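You operate a simulated robot arm through the tools that you are given. There is no shell and no other tool. Be economical: measure what you need, move in short steps, check, and stop when the job is done.

Carry out the task below with a simulated two-armed robot. There is one attempt and no reset: what you move stays moved.

TASK
Take the white divider plate and put it on top of the yellow silo tag block. Then take the pink prop and leave it on the black ring tray. Then fetch the short white block and set it on the orange batch tray. Do these in the order given. Set down upright: white divider plate, short white block.

Only the result counts: the job must be done as asked and must still hold three seconds after the hand-in. Knocking over, shifting, dropping, spilling or breaking anything else fails it.

THE ROBOT
Two 7-joint arms with fingered hands on one trunk, on a base that drives. Base frame: it is fixed to the floor where the robot stands at the start and does not move with it; the origin is under the middle of the robot, x ahead of it, y to its left, z up. Lengths are in cm, angles in rad, forces in N, time in s.
The left shoulder is at the start at [11.4, 15.2, 96.9], the right one opposite. With the tool pointing down near the work surface each hand reaches from about 10 to 70 cm from the robot's upright axis, wherever it stands, measured 20 degrees to its own side. Places, roughly: black ring tray [-175, 75, 75]; orange batch tray (23x15x3 cm) [50, 10, 30]; pink prop [-300, -150, 75]; short white block (8x7x8 cm) [40, 480, 40]; yellow silo tag block [50, 225, 100]. Payload 3.8 kg a hand.
Tool frame (each hand has its own): the origin (TCP) lies between the finger pads and is the grasp point; the fingertips stand 3 cm ahead of it; z points along the fingers, y is the line along which they close. The gripper opens to 10.4 cm. The gripper's body begins 3.5 cm behind the TCP. The gripper is a hand of 5 fingers: y runs from the thumb to the fingers, the wrist lies at [-1.5, -10.4, -17.8] in the tool frame, and closing takes about 1.5 s.
Orientation is that of the tool frame in the base frame, as a unit quaternion [x, y, z, w]. With the fingers straight down and the wrist toward the robot, the tool's x, y and z point along [0, 1, 0], [1, 0, 0] and [0, 0, -1] of the base frame.

THE INTERFACE
- The arms move only by the tool step_arm. It takes "left_targets", "right_targets" or both (then of equal length, played together; a hand with none holds still); each is one flat list of numbers, 7 for each row, row after row: the shift along the tool's x, y, z in cm, then the turn, a rotation vector about the tool's x, y, z in rad, then the gripper command, from -1 (fully open) to 1 (shut), values between in proportion. In form: [tx, ty, tz, ax, ay, az, fingers, tx, ty, tz, ax, ay, az, fingers, ...]. A call has 1 to 12 rows; each row shifts and turns the commanded pose from where the row before left it, along the tool's axes as they then stand. A row lasts 0.2 s, in which the tool goes at most 5 cm and 0.15 rad; a call with a longer step from one row to the next is refused whole, and so is a gripper value outside its range. A pose out of reach is approached as far as the arm can. The call stops where the force on the tool passes 40 N (or 10 N more than at its start, if that is more) or the arm is blocked; 0.2 s more then pass. The fingers move at their own pace (about 7.2 cm/s each) and stop on an object; they squeeze with about 22 N. The grip force told is the motor's: it shows also when the fingers shut on nothing. Time passes only in rows, and 0.2 s behind the last, so rows that do not move let the fingers close. The reply holds the time, the measured pose of the TCP, the force on the tool along the base axes, the opening and the grip force, in the units named above and with some noise, with the torque about the TCP (base axes, N m) and any sound that the robot's microphone picked up.
- Cameras (640 x 400 px; columns grow to the right, rows downward): "scene" is now at [23.64, -0.29, 107.43]; the picture's right is [-0.04, -1.00, 0.02], its down [-0.89, 0.03, -0.46] and it looks along [0.46, -0.03, -0.89] (base axes); focal length 262 px, centre (320, 200). "left" rides on the left gripper at [-8, -7.8, -14.1] in its tool frame; the picture's right is [-0.78, -0.30, 0.56], its down [0.53, -0.78, 0.33] and it looks along [0.33, 0.56, 0.76] (tool axes); focal length 247 px, centre (320, 200). "right" rides on the right gripper at [8, -7.8, -14.1] in its tool frame; the picture's right is [-0.78, 0.30, -0.56], its down [-0.53, -0.78, 0.33] and it looks along [-0.33, 0.56, 0.76] (tool axes); focal length 247 px, centre (320, 200). There is no depth. A picture from a camera that has moved, and an enlarged one, comes with that camera's place and axes in the base frame and with its lens.
- grab_frame(camera): a new picture of that camera. The clock stands still meanwhile.
- slide_trunk(by): slides the trunk up (or, below 0, down) by that many cm; the arms and the scene camera ride with it, the base frame stays. It gives what a move gives, with no picture.
- roll_base(legs): drives the robot by 1 to 6 legs, each [ahead, left, turn to the left] in cm, cm and rad, along the robot's own axes; the way and the turn of a leg run together, so that a leg with both is an arc; at most 150 cm and 3.142 rad a leg. The arms and the cameras ride along, it lands a little off, and it stops where it bumps. It gives what a move gives.
- grasp_type(shape, hand): the hand has 5 fingers and takes this shape, open, in about a second: jaw (thumb against the fingers, like two jaws); tri (thumb and two fingers); tip (a fingertip pinch); poke (one finger out to press); point (the index stretched); flat (the hand flat); cup (the hand cupped); fist (a fist). The gripper value then closes the fingers along that shape, each until it touches; the sizes above hold for jaw. It gives what a move gives, with no picture.
- turn_head(pan, tilt): turns the head with the scene camera to pan (to the left, within 1.396 rad either way) and tilt (down, from -0.506 to 1.204), counted from straight ahead of the robot. It gives what a move gives.
- zoom(camera, box): a new picture of the part [left, top, right, bottom] of that camera's present view, enlarged. The clock stands still meanwhile.
- finish_job(): hands the job in; it is judged then, once.

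Work in short steps. Places have to be worked out from the pictures, the camera data and where the tool is seen: move nearer, look again, correct. Check each grasp and each placing, and mend what went wrong. You have 165 turns and 122 pictures in all, those below and enlarged ones among them. Open the grippers and draw the arms clear of the work before you hand the job in, unless the task says otherwise; then end with one line.

The tools are called after "Emit:" by a JSON object that holds its "method" and its "body". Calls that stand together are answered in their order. step_arm: Moves the arms, as the interface text tells. Its arguments: {"type":"object","properties":{"left_targets":{"type":"array","items":{"type":"number"}},"right_targets":{"type":"array","items":{"type":"number"}}},"required":[]} The other tools are called the same way: slide_trunk (by) slides the trunk up or down; grasp_type (shape, hand) gives the hand a shape; roll_base (legs) drives the base; turn_head (pan, tilt) turns the head that bears the scene camera; grab_frame (camera) takes a picture; zoom (camera, box) takes an enlarged picture of a part of a camera's view; finish_job () hands the job in.

At the start:

```text
time: 0.0
left_position: [53.41, 17.25, 55.27]
left_ee_rot: [0.707, 0.707, 0.0, 0.0]
left_contact_force: [0.3, -0.5, 0.0]
left_moment: [-0.02, 0.03, -0.01]
left_width: 10.36
left_gripper_force: 0.2
left_shape: jaw
right_position: [50.63, -18.48, 54.18]
right_ee_rot: [0.708, 0.706, -0.001, 0.0]
right_contact_force: [-0.5, -0.1, -0.4]
right_moment: [-0.01, -0.02, -0.05]
right_width: 10.37
right_gripper_force: 0.0
right_shape: jaw
trunk travel left (down, up): [-7.5, 38.1]
robot x, y, heading: [-0.18, 0.14, 0.001]
head pan, tilt: [-0.042, 0.714]
```

scene: 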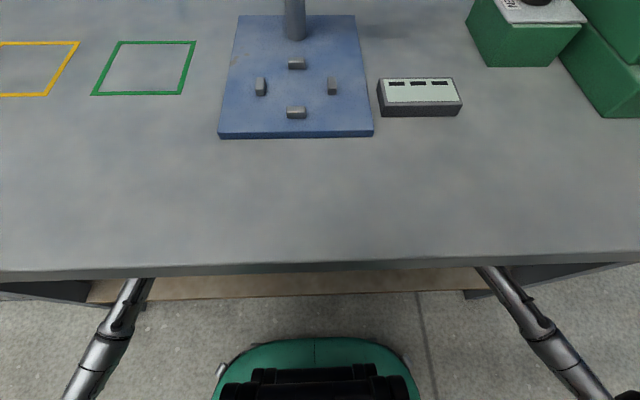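
right: 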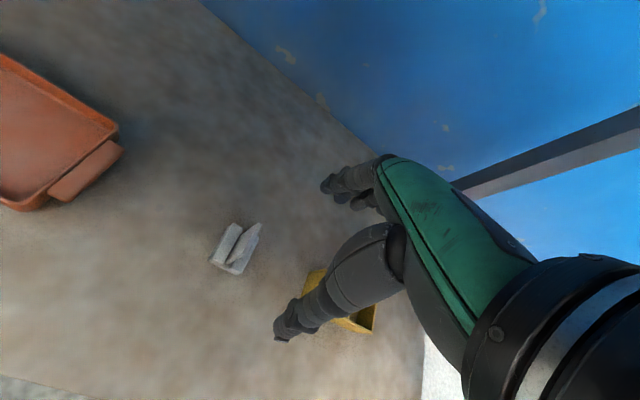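
left: 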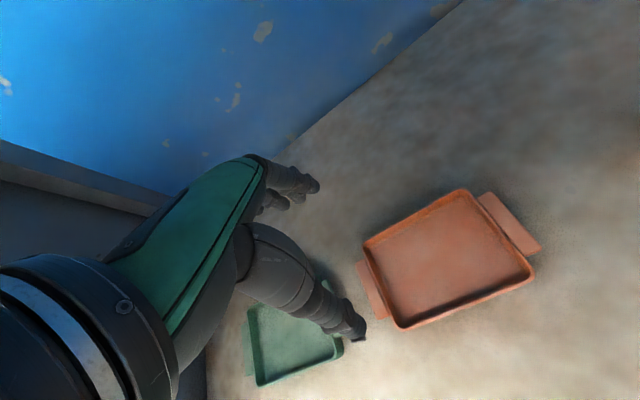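

The hands hang in a shelf bay under a board, with the orange tray on the lower shelf. I look around with the head first to find the white divider plate.

Emit:
{"method": "zoom", "body": {"camera": "right", "box": [160, 180, 420, 343]}}

Emit:
{"method": "turn_head", "body": {"pan": 0, "tilt": 0.2}}

Emit:
{"method": "grab_frame", "body": {"camera": "scene"}}

```text
2.45 times, centred on (290, 262) of right
camera zoom: at [42.88, -10.61, 68.25], right [0.3, -0.78, 0.56], down [-0.78, -0.53, -0.33], along [0.56, -0.33, -0.76], focal length 606 px, centre (394, 49)
```

zoom: 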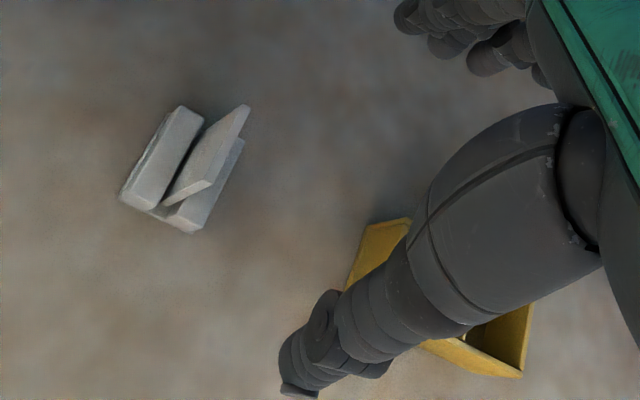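

```text
time: 0.9
left_position: [53.52, 17.33, 55.2]
left_ee_rot: [0.707, 0.707, 0.001, 0.0]
left_contact_force: [0.1, 0.2, 0.4]
left_moment: [-0.02, -0.02, -0.01]
left_width: 10.37
left_gripper_force: 0.1
left_shape: jaw
right_position: [50.73, -18.69, 54.07]
right_ee_rot: [0.707, 0.707, 0.001, -0.001]
right_contact_force: [0.5, 0.1, -0.1]
right_moment: [0.0, 0.01, 0.01]
right_width: 10.36
right_gripper_force: 0.1
right_shape: jaw
trunk travel left (down, up): [-7.5, 38.1]
robot x, y, heading: [-0.21, 0.1, -0.002]
head pan, tilt: [0.0, 0.201]
```

```text
117 pictures are left
camera scene: at [26.18, 0.06, 111.43], right [0.0, -1.0, 0.0], down [-0.55, 0.0, -0.84], along [0.84, 0.0, -0.55], focal length 262 px, centre (320, 200)
```

scene: 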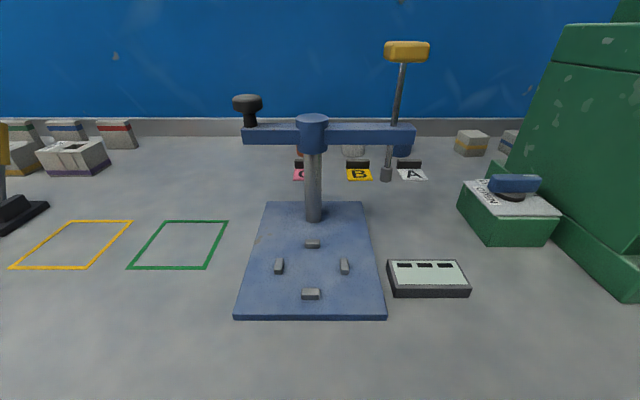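

The white object lies roughly at [55, -17, 29], beneath the right hand: a thin plate in a slotted holder, it seems. I look left and right for other candidates and the rest of the layout.

Emit:
{"method": "turn_head", "body": {"pan": 1.39, "tilt": 0.2}}

Emit:
{"method": "grab_frame", "body": {"camera": "scene"}}

Emit:
{"method": "turn_head", "body": {"pan": -1.39, "tilt": 0.2}}

Emit:
{"method": "grab_frame", "body": {"camera": "scene"}}

Emit:
{"method": "turn_head", "body": {"pan": 0.0, "tilt": 1.2}}

Emit:
{"method": "grab_frame", "body": {"camera": "scene"}}

```text
time: 2.5
left_position: [53.48, 17.36, 55.33]
left_ee_rot: [0.707, 0.707, 0.001, 0.0]
left_contact_force: [0.2, -0.6, 0.4]
left_moment: [-0.01, 0.0, -0.01]
left_width: 10.37
left_gripper_force: 0.0
left_shape: jaw
right_position: [50.54, -18.67, 54.09]
right_ee_rot: [0.708, 0.706, 0.0, -0.001]
right_contact_force: [-0.1, 0.2, -0.8]
right_moment: [-0.03, -0.02, 0.01]
right_width: 10.37
right_gripper_force: 0.1
right_shape: jaw
trunk travel left (down, up): [-7.5, 38.1]
robot x, y, heading: [0.03, -0.27, -0.002]
head pan, tilt: [1.389, 0.201]
```

```text
116 pictures are left
camera scene: at [19.09, 9.22, 114.25], right [0.91, -0.18, -0.36], down [-0.4, -0.2, -0.9], along [0.09, 0.96, -0.25], focal length 262 px, centre (320, 200)
```

scene: 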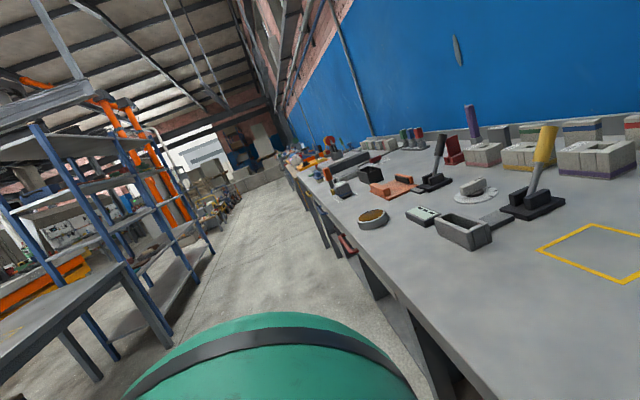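

```text
time: 4.9
left_position: [53.52, 17.35, 55.31]
left_ee_rot: [0.707, 0.707, 0.0, 0.0]
left_contact_force: [-0.2, 0.1, -0.3]
left_moment: [0.0, 0.0, 0.02]
left_width: 10.36
left_gripper_force: 0.0
left_shape: jaw
right_position: [50.56, -18.64, 54.02]
right_ee_rot: [0.707, 0.707, 0.001, 0.001]
right_contact_force: [-0.2, -0.5, 0.3]
right_moment: [-0.02, -0.01, 0.02]
right_width: 10.38
right_gripper_force: 0.0
right_shape: jaw
trunk travel left (down, up): [-7.5, 38.1]
robot x, y, heading: [-0.15, 0.23, -0.001]
head pan, tilt: [-1.389, 0.201]
```

```text
115 pictures are left
camera scene: at [19.09, -9.11, 114.25], right [-0.91, -0.18, 0.36], down [-0.4, 0.2, -0.9], along [0.09, -0.96, -0.25], focal length 262 px, centre (320, 200)
```

scene: 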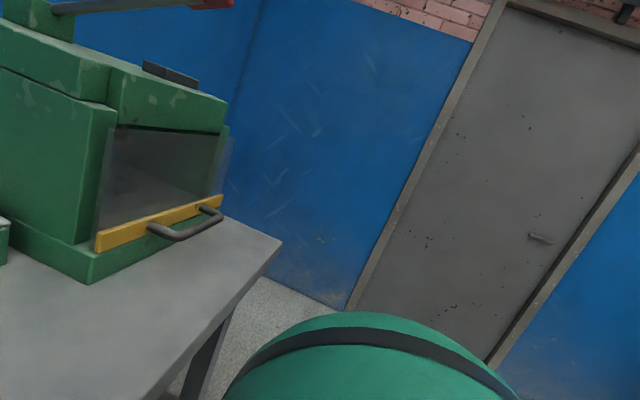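

```text
time: 6.5
left_position: [53.58, 17.29, 55.18]
left_ee_rot: [0.707, 0.707, 0.0, 0.0]
left_contact_force: [0.5, 0.4, -0.2]
left_moment: [0.01, 0.02, 0.02]
left_width: 10.36
left_gripper_force: 0.0
left_shape: jaw
right_position: [50.66, -18.53, 54.15]
right_ee_rot: [0.707, 0.707, 0.0, 0.0]
right_contact_force: [-0.3, -0.8, 0.2]
right_moment: [0.0, -0.01, -0.03]
right_width: 10.35
right_gripper_force: 0.1
right_shape: jaw
trunk travel left (down, up): [-7.5, 38.1]
robot x, y, heading: [0.04, 0.01, 0.001]
head pan, tilt: [0.0, 1.201]
```

```text
114 pictures are left
camera scene: at [19.72, 0.05, 105.25], right [0.0, -1.0, 0.0], down [-1.0, 0.0, 0.01], along [-0.01, 0.0, -1.0], focal length 262 px, centre (320, 200)
```

scene: 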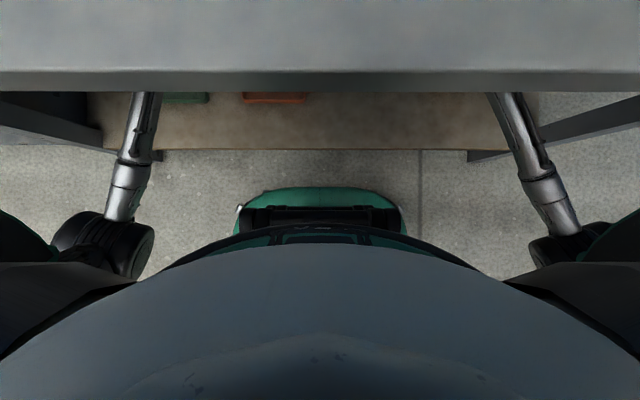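

The bench top is about z 89 with its front edge at x 28; the hands are beneath it in the lower shelf bay. I now zoom closely on the white holder/plate.

Emit:
{"method": "zoom", "body": {"camera": "right", "box": [195, 210, 275, 260]}}

```text
8.00 times, centred on (235, 235) of right
camera zoom: at [42.88, -10.61, 68.25], right [0.3, -0.78, 0.56], down [-0.78, -0.53, -0.33], along [0.56, -0.33, -0.76], focal length 1976 px, centre (1000, -80)
```

zoom: 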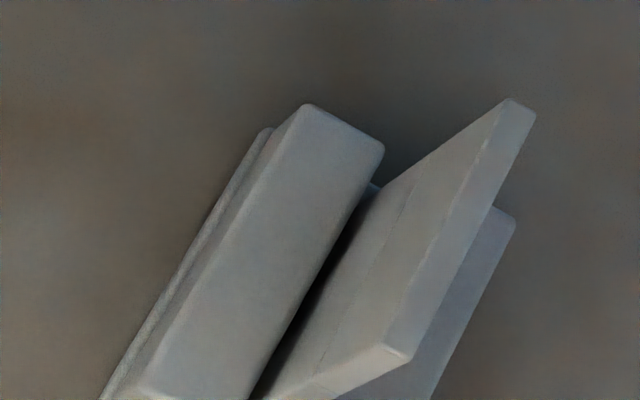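

The plate's top edge runs along base x (about [53.3..58.7], y ≈ -18.2), leaning toward -y in a groove. I turn the right hand by -90° about its z so its fingers close along y.

Emit:
{"method": "step_arm", "body": {"right_targets": [0, 0, 0, 0, 0, -0.131, -1, 0, 0, 0, 0, 0, -0.131, -1, 0, 0, 0, 0, 0, -0.131, -1, 0, 0, 0, 0, 0, -0.131, -1, 0, 0, 0, 0, 0, -0.131, -1, 0, 0, 0, 0, 0, -0.131, -1, 0, 0, 0, 0, 0, -0.131, -1, 0, 0, 0, 0, 0, -0.131, -1, 0, 0, 0, 0, 0, -0.131, -1, 0, 0, 0, 0, 0, -0.131, -1, 0, 0, 0, 0, 0, -0.131, -1, 0, 0, 0, 0, 0, -0.13, -1]}}

Emit:
{"method": "grab_frame", "body": {"camera": "right"}}

```text
time: 9.1
left_position: [53.6, 17.25, 55.31]
left_ee_rot: [0.707, 0.707, 0.0, 0.0]
left_contact_force: [-0.3, 0.2, -0.5]
left_moment: [0.01, 0.05, -0.02]
left_width: 10.37
left_gripper_force: 0.1
left_shape: jaw
right_position: [50.78, -18.6, 54.09]
right_ee_rot: [-0.002, 1.0, 0.0, -0.001]
right_contact_force: [-0.4, 0.5, -1.2]
right_moment: [0.02, 0.02, -0.03]
right_width: 10.37
right_gripper_force: 0.1
right_shape: jaw
trunk travel left (down, up): [-7.5, 38.1]
robot x, y, heading: [-0.17, 0.24, 0.002]
head pan, tilt: [0.0, 1.201]
```

```text
112 pictures are left
camera right: at [42.71, -26.39, 68.25], right [0.78, 0.3, 0.56], down [0.54, -0.77, -0.33], along [0.33, 0.56, -0.76], focal length 247 px, centre (320, 200)
```

right: 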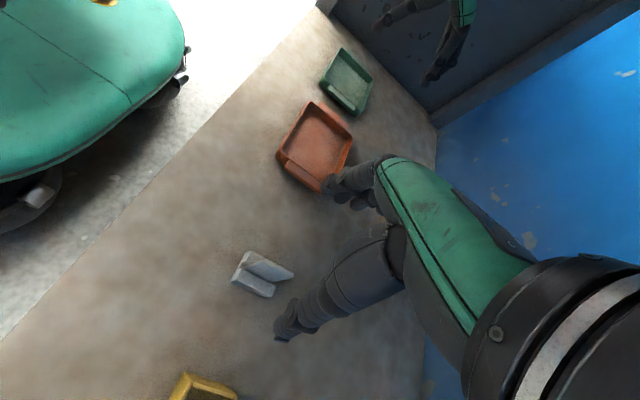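

Emit:
{"method": "zoom", "body": {"camera": "right", "box": [224, 245, 304, 305]}}

```text
6.67 times, centred on (264, 275) of right
camera zoom: at [42.71, -26.39, 68.25], right [0.78, 0.3, 0.56], down [0.54, -0.77, -0.33], along [0.33, 0.56, -0.76], focal length 1646 px, centre (693, -300)
```

zoom: 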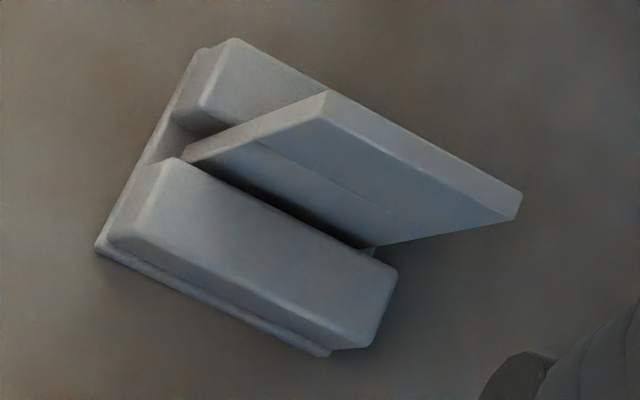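

Triangulated: the plate is vertical, x 51.8–56.4, y ≈ -16.9, top z ≈ 38, 0.5 cm thick, standing in a holder of top z ≈ 31. I move above it and look.

Emit:
{"method": "step_arm", "body": {"right_targets": [-1.1, 0.6, 4, 0, 0, 0, -1, -1.1, 0.6, 4, 0, 0, 0, -1, -1.1, 0.55, 4, 0, 0, 0, -1, 0, 0, 0, 0, 0, 0, -1]}}

Emit:
{"method": "grab_frame", "body": {"camera": "right"}}

```text
time: 10.1
left_position: [53.41, 17.14, 55.37]
left_ee_rot: [0.707, 0.707, 0.0, 0.0]
left_contact_force: [-0.3, 0.0, -0.5]
left_moment: [0.01, 0.03, 0.01]
left_width: 10.37
left_gripper_force: 0.0
left_shape: jaw
right_position: [53.9, -16.82, 41.96]
right_ee_rot: [-0.001, 1.0, 0.0, 0.0]
right_contact_force: [0.0, 0.7, 0.0]
right_moment: [-0.05, 0.01, 0.03]
right_width: 10.34
right_gripper_force: 0.2
right_shape: jaw
trunk travel left (down, up): [-7.5, 38.1]
robot x, y, heading: [0.2, 0.05, -0.0]
head pan, tilt: [0.0, 1.201]
```

```text
110 pictures are left
camera right: at [46.0, -24.54, 56.02], right [0.78, 0.3, 0.56], down [0.54, -0.78, -0.33], along [0.33, 0.56, -0.76], focal length 247 px, centre (320, 200)
```

right: 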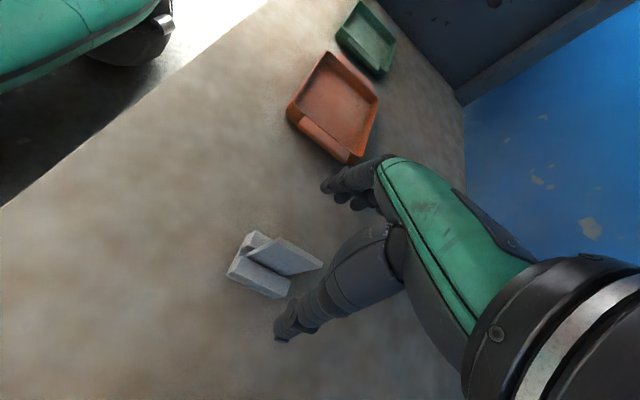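

The plate's top corners project to y ≈ -16.95 and x 51.3–56.2, so the hand is well centred. I descend to z ≈ 35 and close.

Emit:
{"method": "step_arm", "body": {"right_targets": [0, 0, 2.5, 0, 0, 0, -1, 0, 0, 2.5, 0, 0, 0, -1, 0, 0, 1.9, 0, 0, 0, -1, 0, 0, 0, 0, 0, 0, 0, 0, 0, 0, 0, 0, 0, 1, 0, 0, 0, 0, 0, 0, 1, 0, 0, 0, 0, 0, 0, 1, 0, 0, 0, 0, 0, 0, 1, 0, 0, 0, 0, 0, 0, 1, 0, 0, 0, 0, 0, 0, 1, 0, 0, 0, 0, 0, 0, 1]}}

Emit:
{"method": "grab_frame", "body": {"camera": "right"}}

```text
time: 12.4
left_position: [53.46, 17.24, 55.26]
left_ee_rot: [0.708, 0.707, 0.001, 0.0]
left_contact_force: [-0.2, -0.1, 0.2]
left_moment: [0.04, -0.03, -0.01]
left_width: 10.37
left_gripper_force: 0.0
left_shape: jaw
right_position: [53.81, -16.7, 35.3]
right_ee_rot: [-0.001, 1.0, 0.0, 0.0]
right_contact_force: [0.9, -0.5, -0.8]
right_moment: [0.03, 0.03, 0.02]
right_width: 0.02
right_gripper_force: 21.7
right_shape: jaw
trunk travel left (down, up): [-7.5, 38.1]
robot x, y, heading: [0.09, 0.34, -0.001]
head pan, tilt: [0.0, 1.201]
```

```text
109 pictures are left
camera right: at [45.81, -24.51, 49.4], right [0.78, 0.3, 0.56], down [0.54, -0.78, -0.33], along [0.33, 0.56, -0.76], focal length 247 px, centre (320, 200)
```

right: 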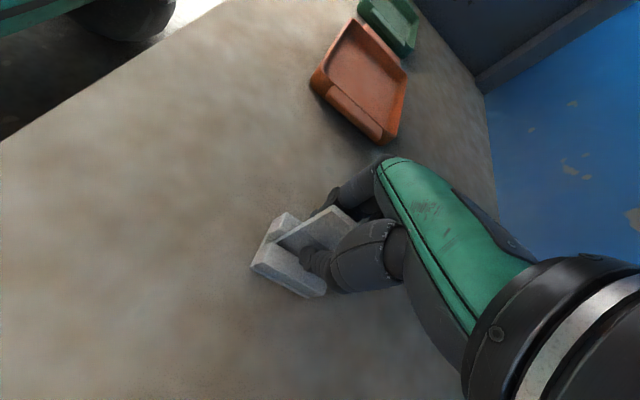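

The width reads 0, as though the fingers shut on nothing, yet the picture shows the plate between them. I zoom in.

Emit:
{"method": "zoom", "body": {"camera": "right", "box": [240, 170, 400, 310]}}

```text
2.86 times, centred on (320, 240) of right
camera zoom: at [45.81, -24.51, 49.4], right [0.78, 0.3, 0.56], down [0.54, -0.78, -0.33], along [0.33, 0.56, -0.76], focal length 706 px, centre (320, 86)
```

zoom: 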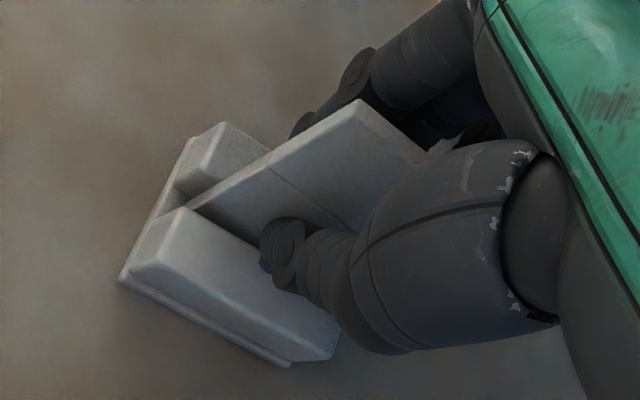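

Fingers are on both sides of the plate. I lift a little and check whether it comes along.

Emit:
{"method": "step_arm", "body": {"right_targets": [0, 0, 0, 0, 0, 0, 1, 0, 0, -1, 0, 0, 0, 1, 0, 0, -1, 0, 0, 0, 1, 0, 0, -1, 0, 0, 0, 1, 0, 0, -1, 0, 0, 0, 1, 0, 0, 0, 0, 0, 0, 1]}}

Emit:
{"method": "zoom", "body": {"camera": "right", "box": [220, 170, 400, 310]}}

```text
time: 13.8
left_position: [53.45, 17.29, 55.22]
left_ee_rot: [0.707, 0.707, 0.0, 0.0]
left_contact_force: [-0.1, -0.2, -0.2]
left_moment: [-0.01, -0.02, -0.03]
left_width: 10.36
left_gripper_force: 0.0
left_shape: jaw
right_position: [53.82, -16.77, 39.1]
right_ee_rot: [-0.001, 1.0, 0.0, 0.0]
right_contact_force: [0.0, -0.5, -0.4]
right_moment: [0.0, -0.01, 0.01]
right_width: 0.04
right_gripper_force: 22.7
right_shape: jaw
trunk travel left (down, up): [-7.5, 38.1]
robot x, y, heading: [0.32, -0.03, 0.002]
head pan, tilt: [0.0, 1.201]
```

```text
2.86 times, centred on (310, 240) of right
camera zoom: at [45.9, -24.64, 53.34], right [0.78, 0.3, 0.56], down [0.54, -0.78, -0.33], along [0.33, 0.56, -0.76], focal length 706 px, centre (349, 86)
```

zoom: 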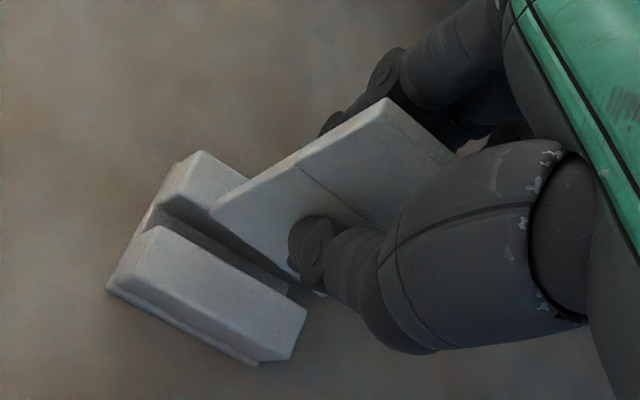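

The plate came along cleanly. I lift further and then back the robot out of the bay.

Emit:
{"method": "step_arm", "body": {"right_targets": [0, 0, -2, 0, 0, 0, 1, 0, 0, -2, 0, 0, 0, 1, 0, 0, -2, 0, 0, 0, 1, 0, 0, -2, 0, 0, 0, 1, 0, 0, 0, 0, 0, 0, 1]}}

Emit:
{"method": "roll_base", "body": {"legs": [[-30, 0, 0], [-30, 0, 0]]}}

Emit:
{"method": "grab_frame", "body": {"camera": "right"}}

```text
time: 15.1
left_position: [53.45, 17.23, 55.13]
left_ee_rot: [0.707, 0.707, 0.001, 0.0]
left_contact_force: [-0.9, 0.7, 1.0]
left_moment: [-0.01, 0.01, -0.03]
left_width: 10.35
left_gripper_force: 0.0
left_shape: jaw
right_position: [53.92, -16.74, 47.12]
right_ee_rot: [-0.001, 1.0, 0.0, -0.001]
right_contact_force: [-0.5, 0.9, -0.3]
right_moment: [0.01, 0.0, 0.01]
right_width: 0.04
right_gripper_force: 22.0
right_shape: jaw
trunk travel left (down, up): [-7.5, 38.1]
robot x, y, heading: [0.19, -0.26, -0.0]
head pan, tilt: [0.0, 1.201]
```

```text
time: 18.7
left_position: [-6.58, 17.29, 55.37]
left_ee_rot: [0.706, 0.708, 0.0, 0.0]
left_contact_force: [-0.2, 0.1, 0.4]
left_moment: [0.03, -0.01, -0.04]
left_width: 10.37
left_gripper_force: 0.1
left_shape: jaw
right_position: [-6.01, -16.65, 47.04]
right_ee_rot: [-0.001, 1.0, 0.001, 0.0]
right_contact_force: [-0.2, 0.1, -0.6]
right_moment: [0.01, -0.01, -0.01]
right_width: 0.05
right_gripper_force: 22.0
right_shape: jaw
trunk travel left (down, up): [-7.5, 38.1]
robot x, y, heading: [-60.11, 0.46, -0.003]
head pan, tilt: [0.0, 1.201]
```

```text
106 pictures are left
camera right: at [-14.09, -24.39, 61.3], right [0.77, 0.3, 0.56], down [0.54, -0.78, -0.33], along [0.33, 0.56, -0.76], focal length 247 px, centre (320, 200)
```

right: 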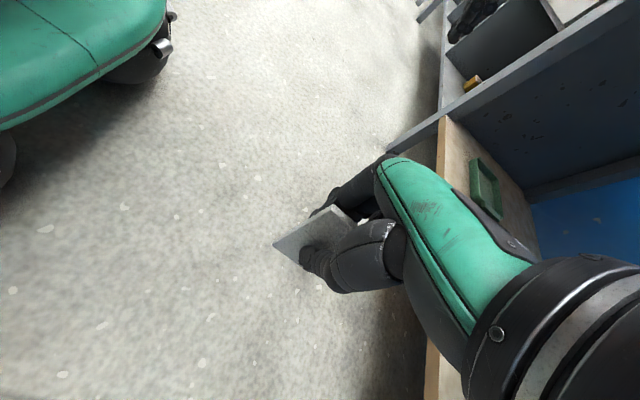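

The plate is still held. I raise the trunk, then drive left along the bench and look.

Emit:
{"method": "slide_trunk", "body": {"by": 37}}

Emit:
{"method": "turn_head", "body": {"pan": 1.0, "tilt": 0.4}}

Emit:
{"method": "grab_frame", "body": {"camera": "scene"}}

```text
time: 22.3
left_position: [-6.59, 17.42, 92.2]
left_ee_rot: [0.706, 0.708, 0.0, 0.0]
left_contact_force: [0.3, 1.0, 0.4]
left_moment: [0.04, -0.02, 0.0]
left_width: 10.37
left_gripper_force: 0.0
left_shape: jaw
right_position: [-4.02, -16.63, 90.15]
right_ee_rot: [-0.002, 0.999, -0.001, 0.05]
right_contact_force: [0.0, 0.8, -0.8]
right_moment: [0.0, -0.01, 0.0]
right_width: 0.04
right_gripper_force: 21.8
right_shape: jaw
trunk travel left (down, up): [-44.5, 1.1]
robot x, y, heading: [-60.21, -0.01, -0.002]
head pan, tilt: [0.0, 1.201]
```

```text
time: 23.6
left_position: [-6.46, 17.38, 92.27]
left_ee_rot: [0.706, 0.708, 0.0, 0.0]
left_contact_force: [-0.8, -0.2, -0.9]
left_moment: [-0.02, -0.01, 0.02]
left_width: 10.36
left_gripper_force: 0.0
left_shape: jaw
right_position: [-4.13, -16.59, 90.09]
right_ee_rot: [-0.001, 0.999, -0.001, 0.05]
right_contact_force: [-0.3, 0.4, -0.8]
right_moment: [-0.05, 0.0, 0.03]
right_width: 0.04
right_gripper_force: 22.5
right_shape: jaw
trunk travel left (down, up): [-44.5, 1.1]
robot x, y, heading: [-60.13, -0.13, 0.003]
head pan, tilt: [1.0, 0.4]
```

```text
105 pictures are left
camera scene: at [-54.89, 7.9, 154.57], right [0.84, -0.54, 0.0], down [-0.21, -0.33, -0.92], along [0.5, 0.78, -0.39], focal length 262 px, centre (320, 200)
```

scene: 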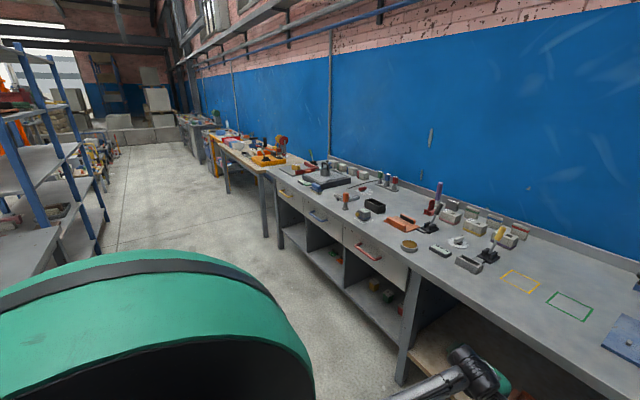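

The right hand tilted 0.1 rad during the lift; I'll correct that later. The aisle is free, so I drive left to y ≈ 240.

Emit:
{"method": "roll_base", "body": {"legs": [[0, 120, 0], [0, 122, 0]]}}

Emit:
{"method": "turn_head", "body": {"pan": -0.15, "tilt": 0.45}}

Emit:
{"method": "grab_frame", "body": {"camera": "scene"}}

```text
time: 35.5
left_position: [-6.62, 260.54, 92.35]
left_ee_rot: [0.705, 0.71, 0.0, 0.0]
left_contact_force: [0.2, -0.1, 0.5]
left_moment: [0.01, 0.0, 0.0]
left_width: 10.38
left_gripper_force: 0.0
left_shape: jaw
right_position: [-3.98, 226.33, 90.0]
right_ee_rot: [-0.004, 0.999, 0.001, 0.05]
right_contact_force: [0.9, -0.5, -0.5]
right_moment: [0.03, 0.03, 0.0]
right_width: 0.03
right_gripper_force: 21.5
right_shape: jaw
trunk travel left (down, up): [-44.5, 1.1]
robot x, y, heading: [-59.92, 242.77, 0.006]
head pan, tilt: [1.0, 0.4]
```

```text
time: 36.9
left_position: [-6.57, 260.43, 92.28]
left_ee_rot: [0.704, 0.71, -0.001, 0.0]
left_contact_force: [-0.4, 0.8, 0.0]
left_moment: [0.01, -0.01, 0.01]
left_width: 10.35
left_gripper_force: 0.1
left_shape: jaw
right_position: [-3.97, 226.49, 89.99]
right_ee_rot: [-0.004, 0.999, -0.001, 0.051]
right_contact_force: [-0.4, -0.9, 0.2]
right_moment: [0.02, 0.0, 0.02]
right_width: 0.02
right_gripper_force: 22.3
right_shape: jaw
trunk travel left (down, up): [-44.5, 1.1]
robot x, y, heading: [-59.93, 242.66, 0.005]
head pan, tilt: [-0.15, 0.45]
```

```text
104 pictures are left
camera scene: at [-50.78, 241.56, 154.1], right [-0.14, -0.99, 0.0], down [-0.43, 0.06, -0.9], along [0.89, -0.13, -0.44], focal length 262 px, centre (320, 200)
```

scene: 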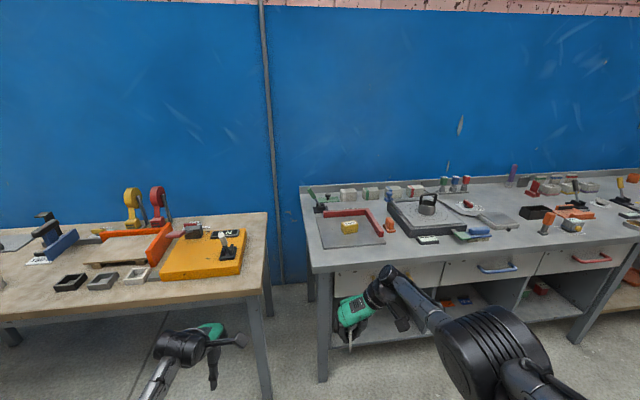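

A small yellow block sits in a red L-fence on a grey plate at the bench's left end. I zoom in on it.

Emit:
{"method": "zoom", "body": {"camera": "scene", "box": [300, 180, 420, 255]}}

Emit:
{"method": "grab_frame", "body": {"camera": "right"}}

```text
5.33 times, centred on (360, 218) of scene
camera zoom: at [-50.78, 241.56, 154.1], right [-0.14, -0.99, 0.0], down [-0.43, 0.06, -0.9], along [0.89, -0.13, -0.44], focal length 1397 px, centre (107, 107)
```

zoom: 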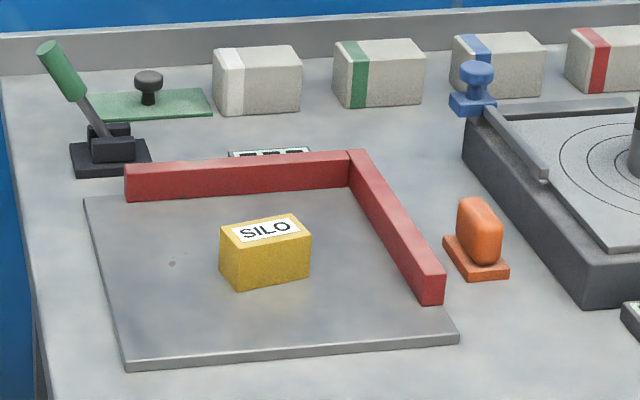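

```text
102 pictures are left
camera right: at [-13.25, 218.62, 103.35], right [0.71, 0.3, 0.63], down [0.57, -0.77, -0.28], along [0.4, 0.56, -0.72], focal length 247 px, centre (320, 200)
```

right: 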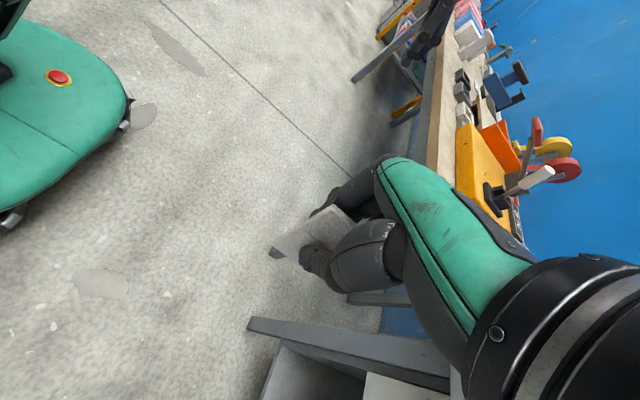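

The yellow "SILO" block is about [44, 214.5], top z ≈ 95. I straighten the right hand (+0.1 about tool y), raise both hands above bench clutter and pull the left one back.

Emit:
{"method": "step_arm", "body": {"right_targets": [0, 0, 0, 0, 0.1, 0, 1, 0, 0, -4, 0, 0, 0, 1, 0, 0, -4, 0, 0, 0, 1, 0, 0, -4, 0, 0, 0, 1, 0, 0, -4, 0, 0, 0, 1, 0, 0, -4, 0, 0, 0, 1, 0, 0, -4, 0, 0, 0, 1, 0, 0, 0, 0, 0, 0, 1], "left_targets": [0, 0, -4, 0, 0, 0, -1, 0, 0, -4, 0, 0, 0, -1, 0, 0, -4, 0, 0, 0, -1, 0, 0, -4, 0, 0, 0, -1, 0, -4, -3, 0, 0, 0, -1, 0, -4, -3, 0, 0, 0, -1, 0, -4, -2, 0, 0, 0, -1, 0, -4, 0, 0, 0, 0, -1]}}

Emit:
{"method": "grab_frame", "body": {"camera": "right"}}

```text
time: 38.6
left_position: [-22.72, 260.34, 116.43]
left_ee_rot: [0.705, 0.71, -0.001, 0.0]
left_contact_force: [0.2, -0.3, 0.4]
left_moment: [-0.01, -0.01, -0.03]
left_width: 10.38
left_gripper_force: 0.1
left_shape: jaw
right_position: [-5.81, 226.83, 114.78]
right_ee_rot: [-0.005, 1.0, -0.001, 0.002]
right_contact_force: [0.0, -0.7, -0.7]
right_moment: [0.02, 0.01, -0.04]
right_width: 0.02
right_gripper_force: 21.6
right_shape: jaw
right hand out of reach, approached as far as the arm can: row 1
trunk travel left (down, up): [-44.5, 1.1]
robot x, y, heading: [-59.83, 242.59, 0.003]
head pan, tilt: [-0.15, 0.45]
```

```text
101 pictures are left
camera right: at [-13.76, 219.03, 128.94], right [0.77, 0.3, 0.56], down [0.54, -0.77, -0.33], along [0.33, 0.56, -0.76], focal length 247 px, centre (320, 200)
```

right: 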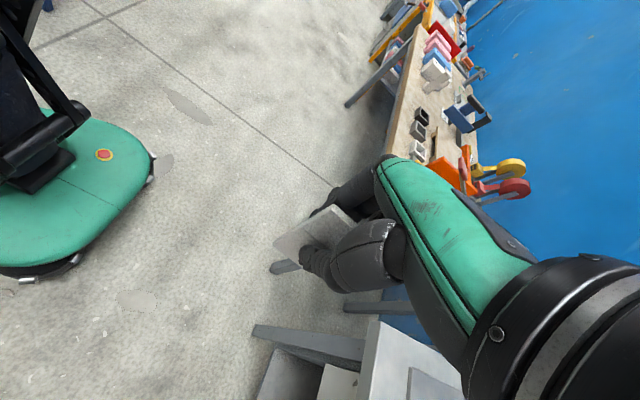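

Right hand is vertical at z 114.8, well above the bench. I drive right 12 and forward 40 and look again.

Emit:
{"method": "roll_base", "body": {"legs": [[0, -12, 0], [40, 0, 0]]}}

Emit:
{"method": "turn_head", "body": {"pan": -0.3, "tilt": 0.75}}

Emit:
{"method": "grab_frame", "body": {"camera": "scene"}}

Emit:
{"method": "grab_frame", "body": {"camera": "right"}}

```text
time: 42.0
left_position: [16.74, 248.68, 116.59]
left_ee_rot: [0.703, 0.711, 0.0, 0.0]
left_contact_force: [-0.4, 1.0, -1.2]
left_moment: [0.01, -0.02, 0.05]
left_width: 10.39
left_gripper_force: 0.0
left_shape: jaw
right_position: [33.82, 215.26, 114.69]
right_ee_rot: [-0.007, 1.0, 0.0, 0.001]
right_contact_force: [0.3, -0.7, -0.4]
right_moment: [0.01, -0.04, -0.01]
right_width: 0.03
right_gripper_force: 22.2
right_shape: jaw
trunk travel left (down, up): [-44.5, 1.1]
robot x, y, heading: [-20.23, 230.59, 0.014]
head pan, tilt: [-0.15, 0.45]
```

```text
time: 42.8
left_position: [16.99, 248.69, 116.4]
left_ee_rot: [0.703, 0.712, 0.0, 0.0]
left_contact_force: [-1.1, 0.1, 0.3]
left_moment: [-0.01, 0.02, 0.01]
left_width: 10.39
left_gripper_force: 0.0
left_shape: jaw
right_position: [33.99, 215.26, 114.66]
right_ee_rot: [-0.007, 1.0, 0.0, 0.001]
right_contact_force: [0.1, -0.3, -0.2]
right_moment: [0.04, 0.0, 0.02]
right_width: 0.04
right_gripper_force: 22.1
right_shape: jaw
trunk travel left (down, up): [-44.5, 1.1]
robot x, y, heading: [-20.75, 231.21, 0.012]
head pan, tilt: [-0.3, 0.75]
```

```text
100 pictures are left
camera scene: at [-12.32, 228.66, 151.46], right [-0.28, -0.96, 0.0], down [-0.65, 0.19, -0.73], along [0.7, -0.21, -0.68], focal length 262 px, centre (320, 200)
```

scene: 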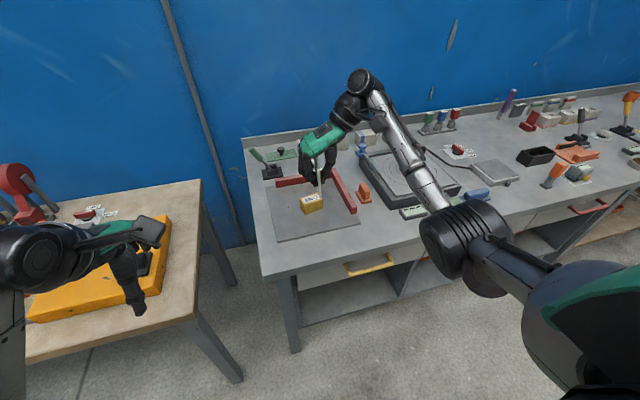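

```text
99 pictures are left
camera right: at [26.11, 207.41, 128.82], right [0.77, 0.31, 0.56], down [0.55, -0.77, -0.33], along [0.33, 0.56, -0.76], focal length 247 px, centre (320, 200)
```

right: 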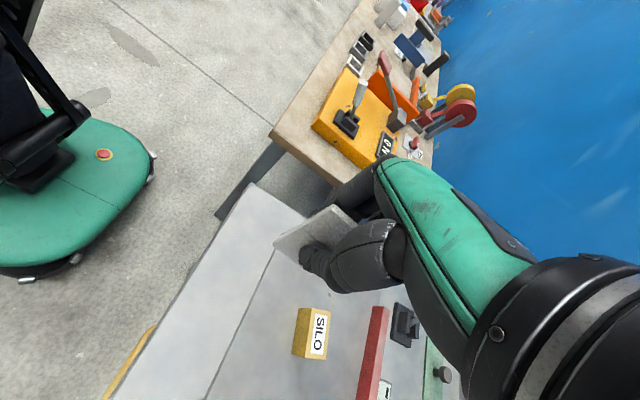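

Emit:
{"method": "zoom", "body": {"camera": "right", "box": [272, 295, 352, 370]}}

Emit:
{"method": "zoom", "body": {"camera": "scene", "box": [265, 120, 365, 230]}}

```text
5.33 times, centred on (312, 332) of right
camera zoom: at [26.11, 207.41, 128.82], right [0.77, 0.31, 0.56], down [0.55, -0.77, -0.33], along [0.33, 0.56, -0.76], focal length 1317 px, centre (363, -507)
```

zoom: 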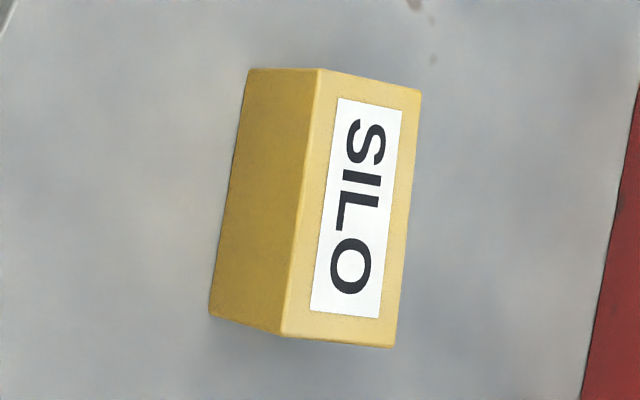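

```text
3.64 times, centred on (315, 175) of scene
camera zoom: at [-12.32, 228.66, 151.46], right [-0.28, -0.96, 0.0], down [-0.65, 0.19, -0.73], along [0.7, -0.21, -0.68], focal length 952 px, centre (338, 291)
```

zoom: 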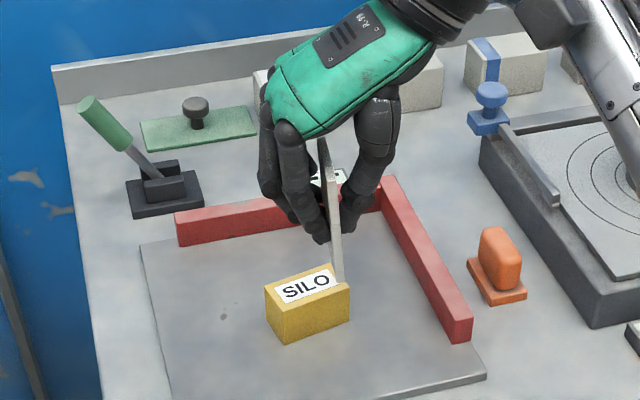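

Triangulated block: top z ≈ 92, centre ≈ [50.5, 213.0], long axis 6.8 cm along (-0.2, 0.98), short 3.8. The plate may lean a few degrees in the hand; I zoom to measure it.

Emit:
{"method": "zoom", "body": {"camera": "scene", "box": [295, 150, 343, 205]}}

Emit:
{"method": "zoom", "body": {"camera": "right", "box": [260, 190, 360, 275]}}

```text
7.27 times, centred on (319, 178) of scene
camera zoom: at [-12.32, 228.66, 151.46], right [-0.28, -0.96, 0.0], down [-0.65, 0.19, -0.73], along [0.7, -0.21, -0.68], focal length 1905 px, centre (327, 364)
```

zoom: 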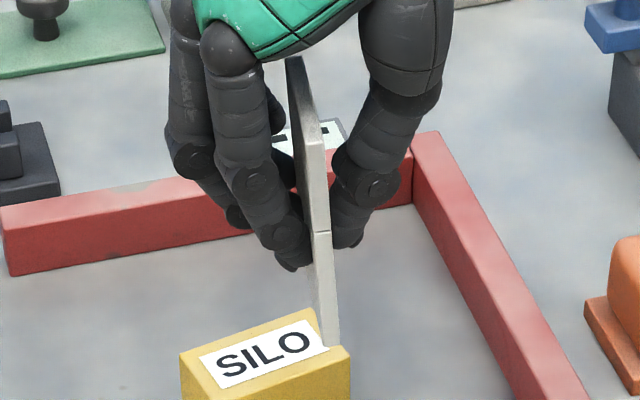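

```text
4.71 times, centred on (310, 232) of right
camera zoom: at [26.11, 207.41, 128.82], right [0.77, 0.31, 0.56], down [0.55, -0.77, -0.33], along [0.33, 0.56, -0.76], focal length 1162 px, centre (367, 47)
```

zoom: 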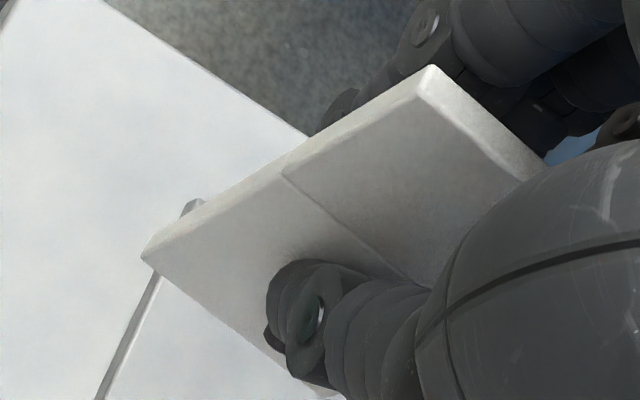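

Estimates suggest a lean of 2–3° with the bottom toward -y. I zoom further for a precise measure of the near end face.

Emit:
{"method": "zoom", "body": {"camera": "scene", "box": [304, 154, 334, 204]}}

```text
8.00 times, centred on (319, 179) of scene
camera zoom: at [-12.32, 228.66, 151.46], right [-0.28, -0.96, 0.0], down [-0.65, 0.19, -0.73], along [0.7, -0.21, -0.68], focal length 2095 px, centre (328, 368)
```

zoom: 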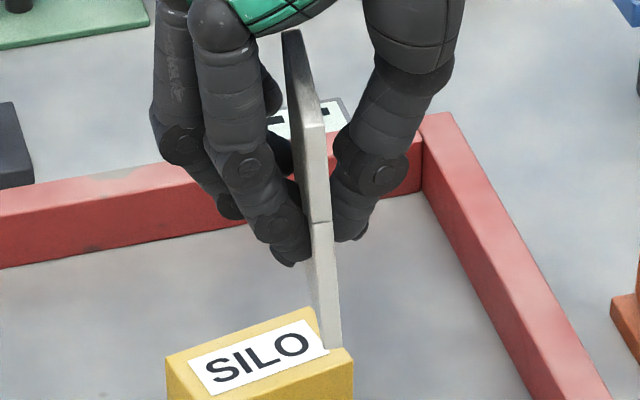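

Plate leans about 0.055 rad (bottom to -y) and pitches about 0.04. I correct by tilting the tool (ax -0.055, ay +0.03) and re-measure.

Emit:
{"method": "step_arm", "body": {"right_targets": [0, 0, 0, -0.055, 0.03, 0, 1, 0, 0, 0, 0, 0, 0, 1, 0, 0, 0, 0, 0, 0, 1]}}

Emit:
{"method": "zoom", "body": {"camera": "scene", "box": [304, 154, 334, 204]}}

Emit:
{"method": "zoom", "body": {"camera": "right", "box": [260, 190, 360, 275]}}

```text
time: 43.6
left_position: [16.92, 248.61, 116.42]
left_ee_rot: [0.703, 0.711, 0.001, 0.0]
left_contact_force: [-0.4, -0.2, -0.4]
left_moment: [-0.02, -0.02, 0.02]
left_width: 10.38
left_gripper_force: 0.0
left_shape: jaw
right_position: [33.88, 215.33, 114.7]
right_ee_rot: [-0.007, 1.0, 0.027, -0.013]
right_contact_force: [0.5, 0.6, -0.7]
right_moment: [-0.02, 0.01, -0.03]
right_width: 0.02
right_gripper_force: 22.1
right_shape: jaw
trunk travel left (down, up): [-44.5, 1.1]
robot x, y, heading: [-20.65, 230.8, 0.011]
head pan, tilt: [-0.3, 0.75]
```

```text
8.00 times, centred on (319, 179) of scene
camera zoom: at [-12.4, 228.68, 151.46], right [-0.28, -0.96, 0.0], down [-0.65, 0.19, -0.73], along [0.7, -0.21, -0.68], focal length 2095 px, centre (328, 368)
```

zoom: 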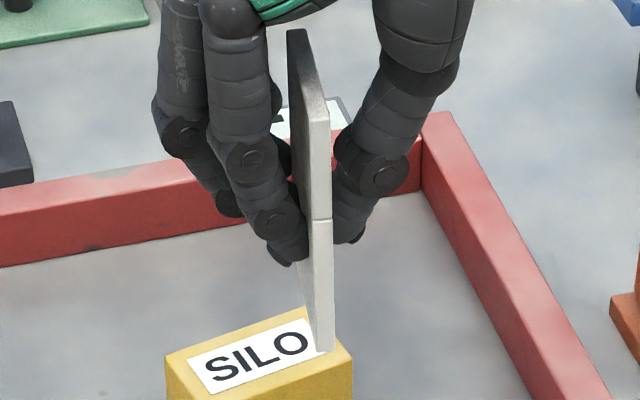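

```text
4.71 times, centred on (310, 232) of right
camera zoom: at [26.42, 206.63, 128.65], right [0.79, 0.28, 0.55], down [0.53, -0.75, -0.39], along [0.3, 0.6, -0.74], focal length 1162 px, centre (367, 47)
```

zoom: 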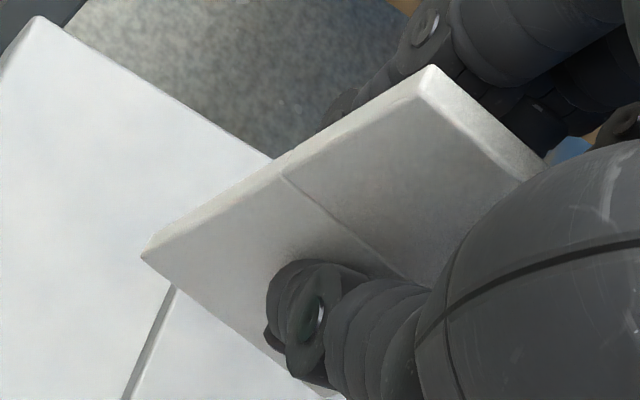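

Now the plate is vertical within about 0.5°. I add a touch more and rotate about the vertical by 1.379 rad so that the plate aligns with the block's long axis.

Emit:
{"method": "step_arm", "body": {"right_targets": [0, 0, 0, -0.01, 0, 0, 1, 0, 0, 0, -0.0041, -0.009, 0.1379, 1, 0, 0, 0, -0.0041, -0.009, 0.1379, 1, 0, 0, 0, -0.0041, -0.009, 0.1379, 1, 0, 0, 0, -0.0041, -0.009, 0.1379, 1, 0, 0, 0, -0.0041, -0.009, 0.1379, 1, 0, 0, 0, -0.0041, -0.009, 0.1379, 1, 0, 0, 0, -0.0041, -0.009, 0.1379, 1, 0, 0, 0, -0.0041, -0.009, 0.1379, 1, 0, 0, 0, -0.0041, -0.009, 0.1379, 1, 0, 0, 0, -0.0041, -0.009, 0.1379, 1, 0, 0, 0, 0, 0, 0, 1]}}

Emit:
{"method": "roll_base", "body": {"legs": [[12, 0, 0]]}}

Emit:
{"method": "grab_frame", "body": {"camera": "right"}}

Emit:
{"method": "grab_frame", "body": {"camera": "scene"}}

```text
time: 46.2
left_position: [16.93, 248.62, 116.31]
left_ee_rot: [0.703, 0.711, 0.0, 0.0]
left_contact_force: [-0.3, -0.9, 1.2]
left_moment: [0.0, -0.02, 0.02]
left_width: 10.4
left_gripper_force: 0.1
left_shape: jaw
right_position: [33.97, 215.26, 114.67]
right_ee_rot: [0.632, 0.774, 0.035, 0.009]
right_contact_force: [0.2, 0.0, -0.2]
right_moment: [0.0, -0.05, -0.02]
right_width: 0.05
right_gripper_force: 21.9
right_shape: jaw
trunk travel left (down, up): [-44.5, 1.1]
robot x, y, heading: [-20.23, 231.24, 0.012]
head pan, tilt: [-0.3, 0.75]
```

```text
time: 47.4
left_position: [28.74, 248.83, 116.53]
left_ee_rot: [0.702, 0.712, 0.0, 0.001]
left_contact_force: [-0.2, 0.0, 1.3]
left_moment: [0.02, -0.02, 0.02]
left_width: 10.38
left_gripper_force: 0.0
left_shape: jaw
right_position: [45.78, 215.56, 114.81]
right_ee_rot: [0.632, 0.774, 0.035, 0.011]
right_contact_force: [-1.0, -0.5, -0.8]
right_moment: [-0.01, -0.03, -0.03]
right_width: 0.06
right_gripper_force: 22.0
right_shape: jaw
trunk travel left (down, up): [-44.5, 1.1]
robot x, y, heading: [-8.33, 231.28, 0.017]
head pan, tilt: [-0.3, 0.75]
```

```text
91 pictures are left
camera right: at [35.77, 221.25, 128.59], right [0.41, -0.72, 0.55], down [-0.63, -0.67, -0.4], along [0.66, -0.18, -0.73], focal length 247 px, centre (320, 200)
```

right: 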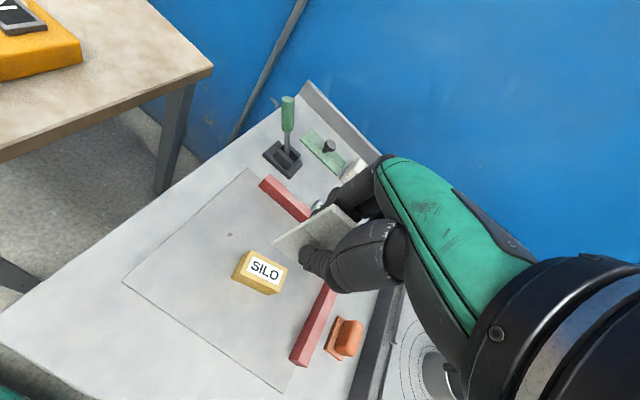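

```text
90 pictures are left
camera scene: at [-0.61, 228.83, 151.48], right [-0.28, -0.96, 0.0], down [-0.65, 0.19, -0.73], along [0.7, -0.21, -0.68], focal length 262 px, centre (320, 200)
```

scene: 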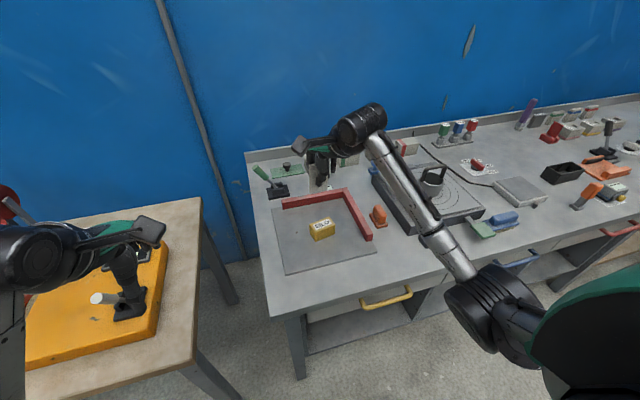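

I get precise views of the block from both cameras.

Emit:
{"method": "zoom", "body": {"camera": "right", "box": [225, 240, 295, 300]}}

Emit:
{"method": "zoom", "body": {"camera": "scene", "box": [290, 205, 354, 245]}}

```text
6.67 times, centred on (260, 270) of right
camera zoom: at [35.77, 221.25, 128.59], right [0.41, -0.72, 0.55], down [-0.63, -0.67, -0.4], along [0.66, -0.18, -0.73], focal length 1646 px, centre (720, -267)
```

zoom: 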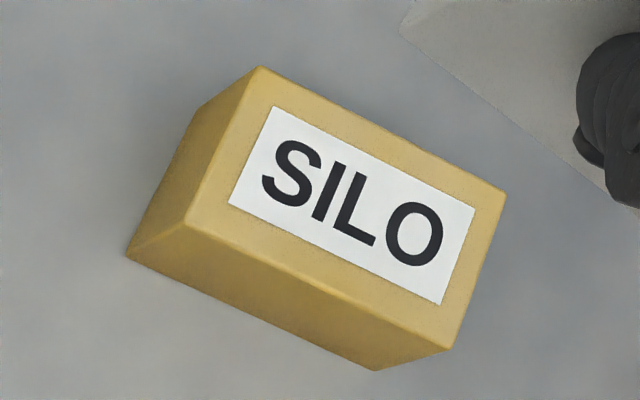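

```text
10.00 times, centred on (322, 225) of scene
camera zoom: at [-0.61, 228.83, 151.48], right [-0.28, -0.96, 0.0], down [-0.65, 0.19, -0.73], along [0.7, -0.21, -0.68], focal length 2619 px, centre (300, -50)
```

zoom: 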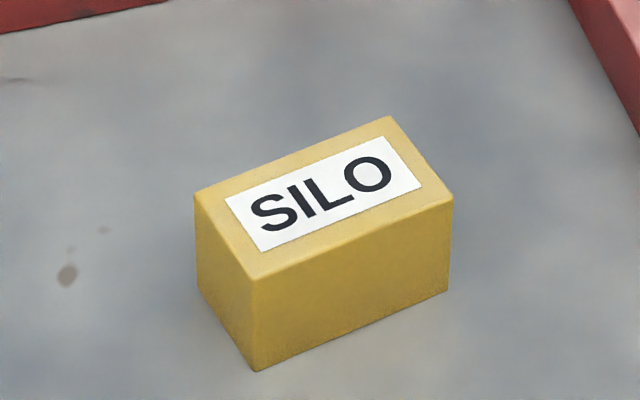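

Both views agree: block top centre ≈ [50.8, 212.9, 91.1]. I move over it and descend to TCP z ≈ 100 (plate bottom ≈ 94).

Emit:
{"method": "step_arm", "body": {"right_targets": [-1.823, 2.176, 0.095, 0, 0, 0, 1, -1.823, 2.176, 0.095, 0, 0, 0, 1, 0, 0, 0, 0, 0, 0, 1, -0.1035, -0.25, 3.689, 0, 0, 0, 1, -0.1035, -0.25, 3.689, 0, 0, 0, 1, -0.1035, -0.25, 3.689, 0, 0, 0, 1, -0.1035, -0.25, 3.689, 0, 0, 0, 1, 0, 0, 0, 0, 0, 0, 1, 0, 0, 0, 0, 0, 0, 1]}}

Emit:
{"method": "grab_frame", "body": {"camera": "scene"}}

Emit:
{"method": "grab_frame", "body": {"camera": "right"}}

```text
time: 49.4
left_position: [28.92, 248.87, 116.54]
left_ee_rot: [0.702, 0.712, 0.0, 0.0]
left_contact_force: [-0.5, 1.3, 0.2]
left_moment: [0.0, -0.05, 0.03]
left_width: 10.4
left_gripper_force: 0.1
left_shape: jaw
right_position: [51.07, 212.77, 99.85]
right_ee_rot: [0.632, 0.774, 0.034, 0.01]
right_contact_force: [0.2, 0.5, 0.3]
right_moment: [0.0, -0.02, 0.02]
right_width: 0.02
right_gripper_force: 22.0
right_shape: jaw
trunk travel left (down, up): [-44.5, 1.1]
robot x, y, heading: [-8.18, 231.08, 0.013]
head pan, tilt: [-0.3, 0.75]
```

```text
87 pictures are left
camera scene: at [-0.3, 228.83, 151.46], right [-0.28, -0.96, 0.0], down [-0.65, 0.19, -0.73], along [0.7, -0.21, -0.68], focal length 262 px, centre (320, 200)
```

scene: 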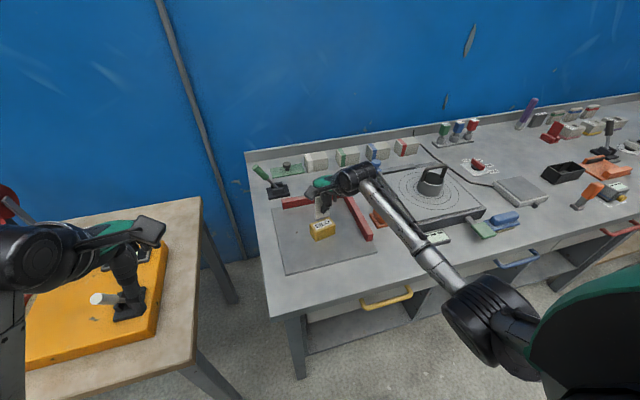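

```text
86 pictures are left
camera right: at [40.97, 218.51, 113.68], right [0.41, -0.72, 0.55], down [-0.63, -0.67, -0.4], along [0.66, -0.18, -0.73], focal length 247 px, centre (320, 200)
```

right: 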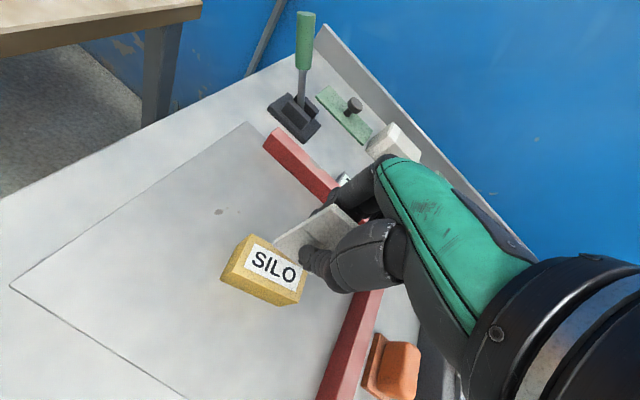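

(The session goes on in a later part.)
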